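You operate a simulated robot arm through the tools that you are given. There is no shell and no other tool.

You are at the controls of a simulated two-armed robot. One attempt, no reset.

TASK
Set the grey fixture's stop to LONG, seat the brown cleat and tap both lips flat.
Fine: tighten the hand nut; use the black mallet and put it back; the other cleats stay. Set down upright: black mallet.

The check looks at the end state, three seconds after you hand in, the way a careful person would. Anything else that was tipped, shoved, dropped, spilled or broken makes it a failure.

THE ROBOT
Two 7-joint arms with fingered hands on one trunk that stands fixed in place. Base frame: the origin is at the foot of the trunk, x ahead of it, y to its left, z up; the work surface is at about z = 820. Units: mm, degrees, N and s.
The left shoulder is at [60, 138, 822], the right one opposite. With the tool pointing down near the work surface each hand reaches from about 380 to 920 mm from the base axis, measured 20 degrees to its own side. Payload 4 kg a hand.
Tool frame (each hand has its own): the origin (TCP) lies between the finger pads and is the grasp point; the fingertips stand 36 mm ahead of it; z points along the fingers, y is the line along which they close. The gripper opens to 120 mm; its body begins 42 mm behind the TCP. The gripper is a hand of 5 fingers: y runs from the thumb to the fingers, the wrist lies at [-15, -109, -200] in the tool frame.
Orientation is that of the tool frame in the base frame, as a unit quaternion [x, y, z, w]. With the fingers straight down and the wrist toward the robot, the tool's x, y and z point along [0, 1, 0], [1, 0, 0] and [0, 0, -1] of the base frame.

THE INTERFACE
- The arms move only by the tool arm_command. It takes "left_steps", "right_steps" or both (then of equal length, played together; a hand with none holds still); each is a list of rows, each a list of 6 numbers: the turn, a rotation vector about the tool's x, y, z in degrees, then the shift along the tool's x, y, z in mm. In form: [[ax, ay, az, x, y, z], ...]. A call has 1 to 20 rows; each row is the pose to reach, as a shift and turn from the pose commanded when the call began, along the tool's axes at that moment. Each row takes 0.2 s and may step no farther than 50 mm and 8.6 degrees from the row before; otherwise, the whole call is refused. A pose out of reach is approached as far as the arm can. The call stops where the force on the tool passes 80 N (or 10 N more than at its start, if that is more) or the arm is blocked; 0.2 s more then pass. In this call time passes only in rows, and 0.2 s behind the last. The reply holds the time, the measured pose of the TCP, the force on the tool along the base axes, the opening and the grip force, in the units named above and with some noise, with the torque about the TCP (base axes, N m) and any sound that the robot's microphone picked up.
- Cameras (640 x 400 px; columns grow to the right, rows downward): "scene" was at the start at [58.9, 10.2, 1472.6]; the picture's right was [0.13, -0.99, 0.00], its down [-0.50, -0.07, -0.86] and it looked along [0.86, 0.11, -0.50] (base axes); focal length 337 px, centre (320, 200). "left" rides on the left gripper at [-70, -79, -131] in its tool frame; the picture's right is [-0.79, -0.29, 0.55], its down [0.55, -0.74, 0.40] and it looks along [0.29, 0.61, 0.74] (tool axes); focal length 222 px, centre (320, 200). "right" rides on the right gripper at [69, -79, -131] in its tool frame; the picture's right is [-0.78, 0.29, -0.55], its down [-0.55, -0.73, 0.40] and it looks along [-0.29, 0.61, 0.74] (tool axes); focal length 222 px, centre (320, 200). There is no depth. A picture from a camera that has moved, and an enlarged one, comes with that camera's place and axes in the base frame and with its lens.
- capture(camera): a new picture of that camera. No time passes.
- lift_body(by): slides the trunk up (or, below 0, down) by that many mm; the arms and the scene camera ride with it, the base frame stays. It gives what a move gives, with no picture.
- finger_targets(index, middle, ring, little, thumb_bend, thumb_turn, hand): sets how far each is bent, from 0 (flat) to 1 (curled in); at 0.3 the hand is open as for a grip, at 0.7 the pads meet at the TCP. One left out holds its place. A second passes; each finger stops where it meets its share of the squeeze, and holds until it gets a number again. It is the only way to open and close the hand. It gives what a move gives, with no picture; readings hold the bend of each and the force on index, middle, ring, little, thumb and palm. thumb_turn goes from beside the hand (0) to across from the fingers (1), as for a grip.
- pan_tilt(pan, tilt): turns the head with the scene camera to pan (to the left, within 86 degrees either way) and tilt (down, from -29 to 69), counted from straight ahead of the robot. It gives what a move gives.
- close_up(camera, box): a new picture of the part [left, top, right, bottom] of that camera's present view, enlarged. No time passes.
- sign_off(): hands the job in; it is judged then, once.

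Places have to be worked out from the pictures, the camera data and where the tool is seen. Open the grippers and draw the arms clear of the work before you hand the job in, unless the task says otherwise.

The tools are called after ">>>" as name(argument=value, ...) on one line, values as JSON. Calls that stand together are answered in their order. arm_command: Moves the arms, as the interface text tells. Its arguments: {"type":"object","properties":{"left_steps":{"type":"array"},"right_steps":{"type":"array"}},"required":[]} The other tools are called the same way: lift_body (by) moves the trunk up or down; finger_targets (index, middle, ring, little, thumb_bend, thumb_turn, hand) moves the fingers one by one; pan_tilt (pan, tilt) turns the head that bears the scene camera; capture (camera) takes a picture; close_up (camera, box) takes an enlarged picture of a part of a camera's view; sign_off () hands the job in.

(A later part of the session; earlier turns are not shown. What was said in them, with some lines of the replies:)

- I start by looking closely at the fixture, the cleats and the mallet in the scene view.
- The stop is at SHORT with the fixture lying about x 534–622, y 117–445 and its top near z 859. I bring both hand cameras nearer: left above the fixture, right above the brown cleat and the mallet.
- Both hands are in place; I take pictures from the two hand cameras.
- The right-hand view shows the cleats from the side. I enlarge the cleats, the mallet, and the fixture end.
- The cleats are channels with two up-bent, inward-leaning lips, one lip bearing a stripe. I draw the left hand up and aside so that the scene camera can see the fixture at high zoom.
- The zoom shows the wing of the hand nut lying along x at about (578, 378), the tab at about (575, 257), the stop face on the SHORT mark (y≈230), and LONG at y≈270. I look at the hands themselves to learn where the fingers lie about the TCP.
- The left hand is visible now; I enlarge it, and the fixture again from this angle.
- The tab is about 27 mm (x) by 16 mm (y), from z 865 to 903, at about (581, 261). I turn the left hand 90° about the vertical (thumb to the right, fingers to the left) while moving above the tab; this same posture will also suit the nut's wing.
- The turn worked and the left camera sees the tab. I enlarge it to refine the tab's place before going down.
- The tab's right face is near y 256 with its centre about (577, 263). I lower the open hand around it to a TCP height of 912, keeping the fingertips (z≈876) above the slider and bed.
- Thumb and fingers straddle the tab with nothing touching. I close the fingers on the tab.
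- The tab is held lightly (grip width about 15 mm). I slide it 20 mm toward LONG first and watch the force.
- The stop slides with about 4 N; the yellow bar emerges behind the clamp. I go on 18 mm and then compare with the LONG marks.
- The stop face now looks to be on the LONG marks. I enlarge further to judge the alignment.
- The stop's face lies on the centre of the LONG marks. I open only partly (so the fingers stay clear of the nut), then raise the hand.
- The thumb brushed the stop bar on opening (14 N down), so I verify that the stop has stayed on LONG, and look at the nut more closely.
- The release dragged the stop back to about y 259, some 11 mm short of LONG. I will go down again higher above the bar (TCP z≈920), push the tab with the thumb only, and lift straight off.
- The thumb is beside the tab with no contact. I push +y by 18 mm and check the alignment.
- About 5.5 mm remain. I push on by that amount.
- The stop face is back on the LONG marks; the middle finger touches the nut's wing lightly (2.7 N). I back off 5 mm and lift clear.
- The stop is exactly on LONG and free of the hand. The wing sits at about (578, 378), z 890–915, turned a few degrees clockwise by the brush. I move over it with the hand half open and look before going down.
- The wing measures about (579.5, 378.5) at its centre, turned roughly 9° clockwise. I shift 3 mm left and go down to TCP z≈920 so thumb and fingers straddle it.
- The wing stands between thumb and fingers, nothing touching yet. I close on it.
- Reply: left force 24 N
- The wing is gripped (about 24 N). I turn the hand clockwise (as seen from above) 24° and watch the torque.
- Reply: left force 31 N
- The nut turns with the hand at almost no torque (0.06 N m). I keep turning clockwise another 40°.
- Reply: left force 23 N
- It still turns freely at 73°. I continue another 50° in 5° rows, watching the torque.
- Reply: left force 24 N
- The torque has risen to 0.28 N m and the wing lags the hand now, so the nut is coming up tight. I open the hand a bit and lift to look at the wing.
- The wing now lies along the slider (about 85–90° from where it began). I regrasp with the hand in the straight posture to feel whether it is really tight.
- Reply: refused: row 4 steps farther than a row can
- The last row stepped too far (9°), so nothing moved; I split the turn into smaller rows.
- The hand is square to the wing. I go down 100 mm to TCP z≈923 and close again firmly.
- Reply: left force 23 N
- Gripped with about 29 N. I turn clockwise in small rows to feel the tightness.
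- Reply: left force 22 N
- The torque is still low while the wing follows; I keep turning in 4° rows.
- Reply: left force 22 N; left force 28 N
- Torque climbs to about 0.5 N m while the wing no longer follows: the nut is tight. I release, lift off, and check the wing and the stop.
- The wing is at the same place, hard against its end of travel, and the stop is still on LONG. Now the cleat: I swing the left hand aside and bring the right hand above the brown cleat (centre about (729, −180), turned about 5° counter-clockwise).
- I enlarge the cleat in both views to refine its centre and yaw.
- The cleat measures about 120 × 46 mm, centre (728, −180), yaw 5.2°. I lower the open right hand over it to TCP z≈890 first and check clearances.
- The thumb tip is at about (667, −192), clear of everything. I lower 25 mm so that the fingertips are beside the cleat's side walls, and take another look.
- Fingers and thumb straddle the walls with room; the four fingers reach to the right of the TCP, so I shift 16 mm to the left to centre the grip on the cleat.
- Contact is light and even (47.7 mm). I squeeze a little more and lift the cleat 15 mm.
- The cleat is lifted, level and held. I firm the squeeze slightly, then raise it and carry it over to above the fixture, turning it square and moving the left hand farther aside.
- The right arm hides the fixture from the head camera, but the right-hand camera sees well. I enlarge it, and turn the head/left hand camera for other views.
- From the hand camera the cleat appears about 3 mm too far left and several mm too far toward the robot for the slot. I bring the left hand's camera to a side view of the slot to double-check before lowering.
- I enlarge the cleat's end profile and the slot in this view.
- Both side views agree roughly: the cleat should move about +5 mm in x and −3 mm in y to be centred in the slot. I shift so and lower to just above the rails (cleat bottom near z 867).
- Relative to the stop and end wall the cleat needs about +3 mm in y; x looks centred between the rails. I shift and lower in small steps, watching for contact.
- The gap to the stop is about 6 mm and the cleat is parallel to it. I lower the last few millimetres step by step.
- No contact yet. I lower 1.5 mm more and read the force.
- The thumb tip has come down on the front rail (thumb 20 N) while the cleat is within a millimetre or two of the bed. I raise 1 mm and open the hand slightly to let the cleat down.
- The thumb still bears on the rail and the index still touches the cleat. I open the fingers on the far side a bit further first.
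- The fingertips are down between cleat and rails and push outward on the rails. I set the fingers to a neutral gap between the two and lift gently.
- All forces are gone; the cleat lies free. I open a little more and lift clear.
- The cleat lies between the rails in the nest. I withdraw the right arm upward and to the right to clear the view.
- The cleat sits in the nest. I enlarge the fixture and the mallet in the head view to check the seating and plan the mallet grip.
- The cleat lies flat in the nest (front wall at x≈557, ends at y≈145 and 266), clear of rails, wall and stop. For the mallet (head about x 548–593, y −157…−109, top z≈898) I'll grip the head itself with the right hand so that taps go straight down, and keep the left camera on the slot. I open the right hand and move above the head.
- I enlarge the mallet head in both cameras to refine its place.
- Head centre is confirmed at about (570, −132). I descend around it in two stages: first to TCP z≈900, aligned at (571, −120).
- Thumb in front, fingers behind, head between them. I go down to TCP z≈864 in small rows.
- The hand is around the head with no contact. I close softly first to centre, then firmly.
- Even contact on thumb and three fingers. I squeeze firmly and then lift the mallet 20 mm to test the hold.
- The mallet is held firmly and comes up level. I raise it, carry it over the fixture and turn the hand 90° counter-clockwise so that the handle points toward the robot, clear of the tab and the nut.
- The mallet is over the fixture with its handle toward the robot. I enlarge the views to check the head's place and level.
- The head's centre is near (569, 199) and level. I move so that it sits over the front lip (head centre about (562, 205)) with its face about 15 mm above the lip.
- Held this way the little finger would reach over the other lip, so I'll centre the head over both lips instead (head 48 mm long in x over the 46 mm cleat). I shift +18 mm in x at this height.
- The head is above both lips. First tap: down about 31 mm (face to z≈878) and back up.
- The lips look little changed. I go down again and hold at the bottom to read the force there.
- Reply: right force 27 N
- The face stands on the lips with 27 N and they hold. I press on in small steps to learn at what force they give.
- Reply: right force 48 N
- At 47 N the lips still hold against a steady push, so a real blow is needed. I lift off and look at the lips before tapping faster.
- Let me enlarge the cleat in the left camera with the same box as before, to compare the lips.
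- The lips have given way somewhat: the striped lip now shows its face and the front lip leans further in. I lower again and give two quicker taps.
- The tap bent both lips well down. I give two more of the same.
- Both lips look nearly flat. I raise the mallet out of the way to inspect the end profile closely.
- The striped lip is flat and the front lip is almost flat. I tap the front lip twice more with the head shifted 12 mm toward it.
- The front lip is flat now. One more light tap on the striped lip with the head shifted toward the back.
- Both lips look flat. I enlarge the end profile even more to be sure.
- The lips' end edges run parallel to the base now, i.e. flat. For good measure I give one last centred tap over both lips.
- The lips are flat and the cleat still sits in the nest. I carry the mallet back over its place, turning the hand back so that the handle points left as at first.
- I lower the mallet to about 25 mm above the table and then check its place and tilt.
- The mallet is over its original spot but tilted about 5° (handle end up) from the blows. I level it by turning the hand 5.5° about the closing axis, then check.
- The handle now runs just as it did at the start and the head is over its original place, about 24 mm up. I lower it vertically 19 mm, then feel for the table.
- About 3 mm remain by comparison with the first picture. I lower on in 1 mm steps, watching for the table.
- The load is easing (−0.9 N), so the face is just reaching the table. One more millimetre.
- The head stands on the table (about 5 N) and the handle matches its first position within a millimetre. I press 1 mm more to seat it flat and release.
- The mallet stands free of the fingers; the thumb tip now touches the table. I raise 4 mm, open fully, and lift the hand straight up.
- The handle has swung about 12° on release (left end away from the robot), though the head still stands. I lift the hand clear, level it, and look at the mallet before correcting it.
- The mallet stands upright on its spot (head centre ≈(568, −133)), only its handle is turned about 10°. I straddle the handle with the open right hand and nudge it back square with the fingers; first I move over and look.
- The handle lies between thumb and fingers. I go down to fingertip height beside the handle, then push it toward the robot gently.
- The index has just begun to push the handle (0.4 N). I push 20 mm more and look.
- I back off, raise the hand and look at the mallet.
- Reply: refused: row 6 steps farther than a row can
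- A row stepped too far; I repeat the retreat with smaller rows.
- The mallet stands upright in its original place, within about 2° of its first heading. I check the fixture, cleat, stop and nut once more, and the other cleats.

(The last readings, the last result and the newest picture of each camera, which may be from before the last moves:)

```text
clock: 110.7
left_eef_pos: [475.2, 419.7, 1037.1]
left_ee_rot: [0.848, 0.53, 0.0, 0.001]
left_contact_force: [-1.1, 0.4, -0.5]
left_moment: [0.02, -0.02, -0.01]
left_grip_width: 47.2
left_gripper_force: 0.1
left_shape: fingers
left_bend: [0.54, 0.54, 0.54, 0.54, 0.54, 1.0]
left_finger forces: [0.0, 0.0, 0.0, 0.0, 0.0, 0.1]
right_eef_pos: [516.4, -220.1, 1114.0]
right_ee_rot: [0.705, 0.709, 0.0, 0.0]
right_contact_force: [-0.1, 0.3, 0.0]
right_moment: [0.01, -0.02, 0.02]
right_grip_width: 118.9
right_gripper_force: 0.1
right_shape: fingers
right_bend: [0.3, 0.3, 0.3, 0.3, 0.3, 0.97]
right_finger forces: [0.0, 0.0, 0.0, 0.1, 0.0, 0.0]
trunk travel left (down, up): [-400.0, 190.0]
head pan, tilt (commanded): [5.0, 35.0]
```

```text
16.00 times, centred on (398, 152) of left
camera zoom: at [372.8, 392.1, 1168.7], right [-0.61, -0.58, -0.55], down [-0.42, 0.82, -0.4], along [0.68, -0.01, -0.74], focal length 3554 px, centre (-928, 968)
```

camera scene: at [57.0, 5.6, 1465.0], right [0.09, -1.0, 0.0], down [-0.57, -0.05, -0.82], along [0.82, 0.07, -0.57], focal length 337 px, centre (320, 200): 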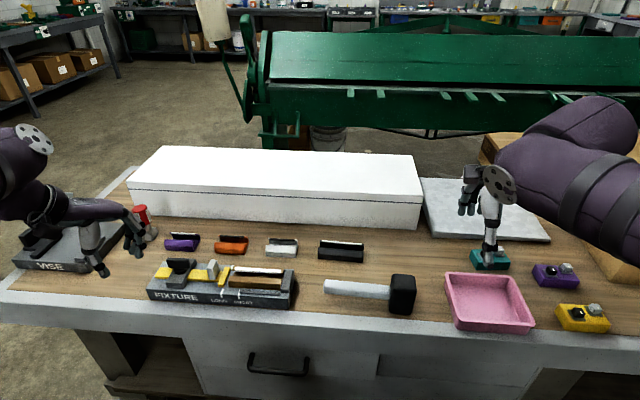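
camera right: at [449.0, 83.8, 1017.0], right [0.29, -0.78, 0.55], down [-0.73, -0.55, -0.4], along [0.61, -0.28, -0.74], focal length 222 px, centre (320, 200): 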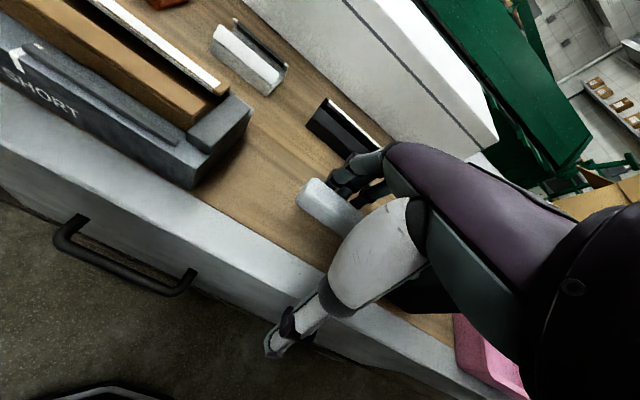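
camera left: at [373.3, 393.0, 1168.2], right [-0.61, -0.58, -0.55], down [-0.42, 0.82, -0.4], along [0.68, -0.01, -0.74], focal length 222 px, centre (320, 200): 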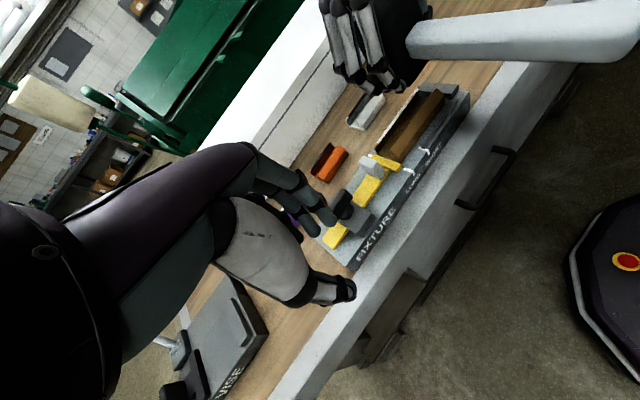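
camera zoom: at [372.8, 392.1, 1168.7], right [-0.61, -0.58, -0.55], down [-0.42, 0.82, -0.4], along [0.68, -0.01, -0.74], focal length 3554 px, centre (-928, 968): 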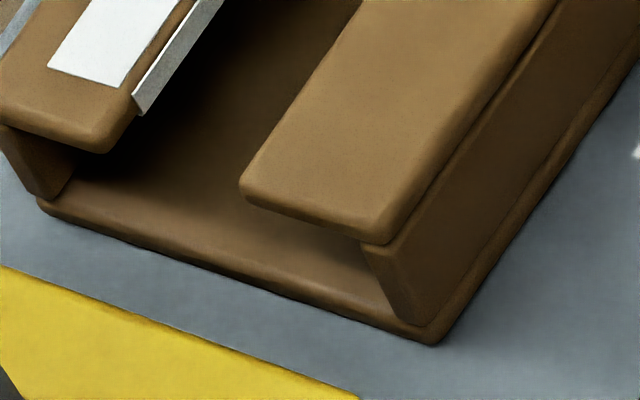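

All is as wanted: stop on LONG, nut tight, cleat flat in the nest against the end wall, both lips flat, mallet back upright, other cleats untouched. I raise both arms clear and open the left hand.

>>> arm_command(left_steps=[[0, 0, 0, 0, 0, -40], [0, 0, 0, 0, 0, -80], [0, 0, 0, 0, 0, -120], [0, 0, 0, 0, 0, -160], [0, 0, 0, 0, 0, -195]], right_steps=[[0, 0, 0, 0, 0, -25], [0, 0, 0, 0, 0, -50], [0, 0, 0, 0, 0, -75], [0, 0, 0, 0, 0, -100], [0, 0, 0, 0, 0, -110]])

>>> finger_targets(hand="left", index=0.3, middle=0.3, ring=0.3, little=0.3, thumb_bend=0.3)

>>> capture(camera="scene")

>>> close_up(camera="scene", box=[0, 180, 320, 330])

>>> close_up(camera="scene", box=[310, 200, 640, 350])

```text
clock: 111.9
left_eef_pos: [476.2, 419.8, 1234.1]
left_ee_rot: [0.848, 0.531, 0.0, 0.0]
left_contact_force: [0.0, 0.1, -0.5]
left_moment: [0.02, -0.01, -0.03]
left_grip_width: 47.4
left_gripper_force: 0.0
left_shape: fingers
left_bend: [0.54, 0.54, 0.54, 0.54, 0.54, 1.0]
left_finger forces: [0.0, 0.0, 0.0, 0.2, 0.0, 0.0]
right_eef_pos: [515.5, -218.9, 1226.5]
right_ee_rot: [0.705, 0.709, -0.001, 0.0]
right_contact_force: [0.5, -0.7, -0.3]
right_moment: [-0.01, -0.03, 0.03]
right_grip_width: 119.2
right_gripper_force: 0.1
right_shape: fingers
right_bend: [0.3, 0.3, 0.3, 0.3, 0.3, 0.97]
right_finger forces: [0.0, 0.0, 0.1, 0.0, 0.0, 0.0]
trunk travel left (down, up): [-400.0, 190.0]
head pan, tilt (commanded): [5.0, 35.0]
```

```text
clock: 112.9
left_eef_pos: [474.4, 418.9, 1233.1]
left_ee_rot: [0.848, 0.53, 0.0, -0.001]
left_contact_force: [-0.3, -0.8, 0.5]
left_moment: [-0.02, -0.01, 0.02]
left_grip_width: 118.7
left_gripper_force: 0.0
left_shape: fingers
left_bend: [0.3, 0.3, 0.3, 0.3, 0.3, 0.97]
left_finger forces: [0.0, 0.0, 0.1, 0.1, 0.0, 0.0]
right_eef_pos: [517.2, -218.8, 1226.3]
right_ee_rot: [0.705, 0.709, 0.0, 0.0]
right_contact_force: [0.5, 0.4, 0.3]
right_moment: [0.01, -0.02, 0.01]
right_grip_width: 119.2
right_gripper_force: 0.0
right_shape: fingers
right_bend: [0.3, 0.3, 0.3, 0.3, 0.3, 0.97]
right_finger forces: [0.1, 0.1, 0.1, 0.0, 0.0, 0.1]
trunk travel left (down, up): [-400.0, 190.0]
head pan, tilt (commanded): [5.0, 35.0]
```

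```text
taken
camera scene: at [57.0, 6.0, 1465.0], right [0.09, -1.0, 0.0], down [-0.57, -0.05, -0.82], along [0.82, 0.07, -0.57], focal length 337 px, centre (320, 200)
```

scene: 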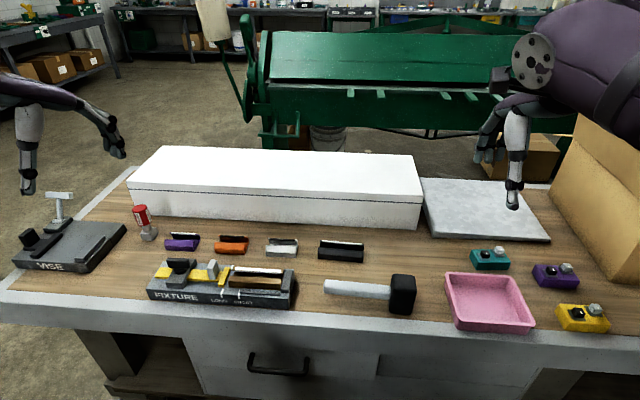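

```text
2.00 times, centred on (160, 255) of scene
camera zoom: at [57.0, 6.0, 1465.0], right [0.09, -1.0, 0.0], down [-0.57, -0.05, -0.82], along [0.82, 0.07, -0.57], focal length 675 px, centre (640, 90)
```

zoom: 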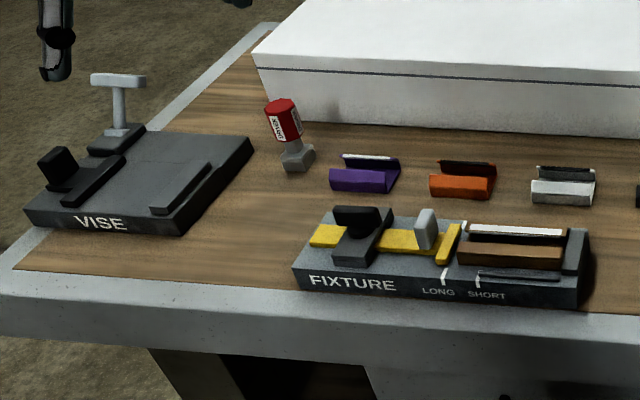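

```text
1.94 times, centred on (475, 275) of scene
camera zoom: at [57.0, 6.0, 1465.0], right [0.09, -1.0, 0.0], down [-0.57, -0.05, -0.82], along [0.82, 0.07, -0.57], focal length 654 px, centre (19, 54)
```

zoom: 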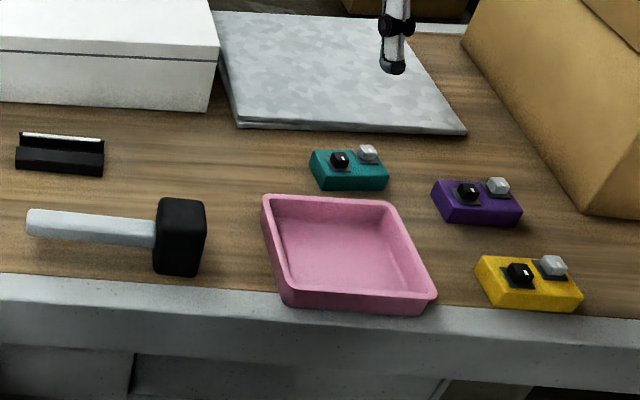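

Everything stands as it should, the arms are clear and the hands open. I hand the job in.

>>> sign_off()

```text
The job is handed in.
```

The job is done and handed in. My last pictures, taken just before hand-in, showed the following:

- **Stop:** its face lies on the LONG marks. It slipped about 11 mm on my first release, so I pushed it back before tightening.
- **Hand nut:** tightened clockwise until the wing would turn no further, at about 0.5 N m.
- **Brown cleat:** it lies flat in the nest, close against the end wall. About 11 mm is left between it and the stop.
- **Lips:** both were tapped flat with the black mallet. Their end edges run parallel to the cleat's base.
- **Black mallet:** it stands upright on its original spot, within about 2° of its first heading. The handle swung about 10° when I let go, so I nudged it straight.
- **Everything else:** the other cleats and everything else I could see on the bench look untouched. Both hands are open and the arms are clear of the work.
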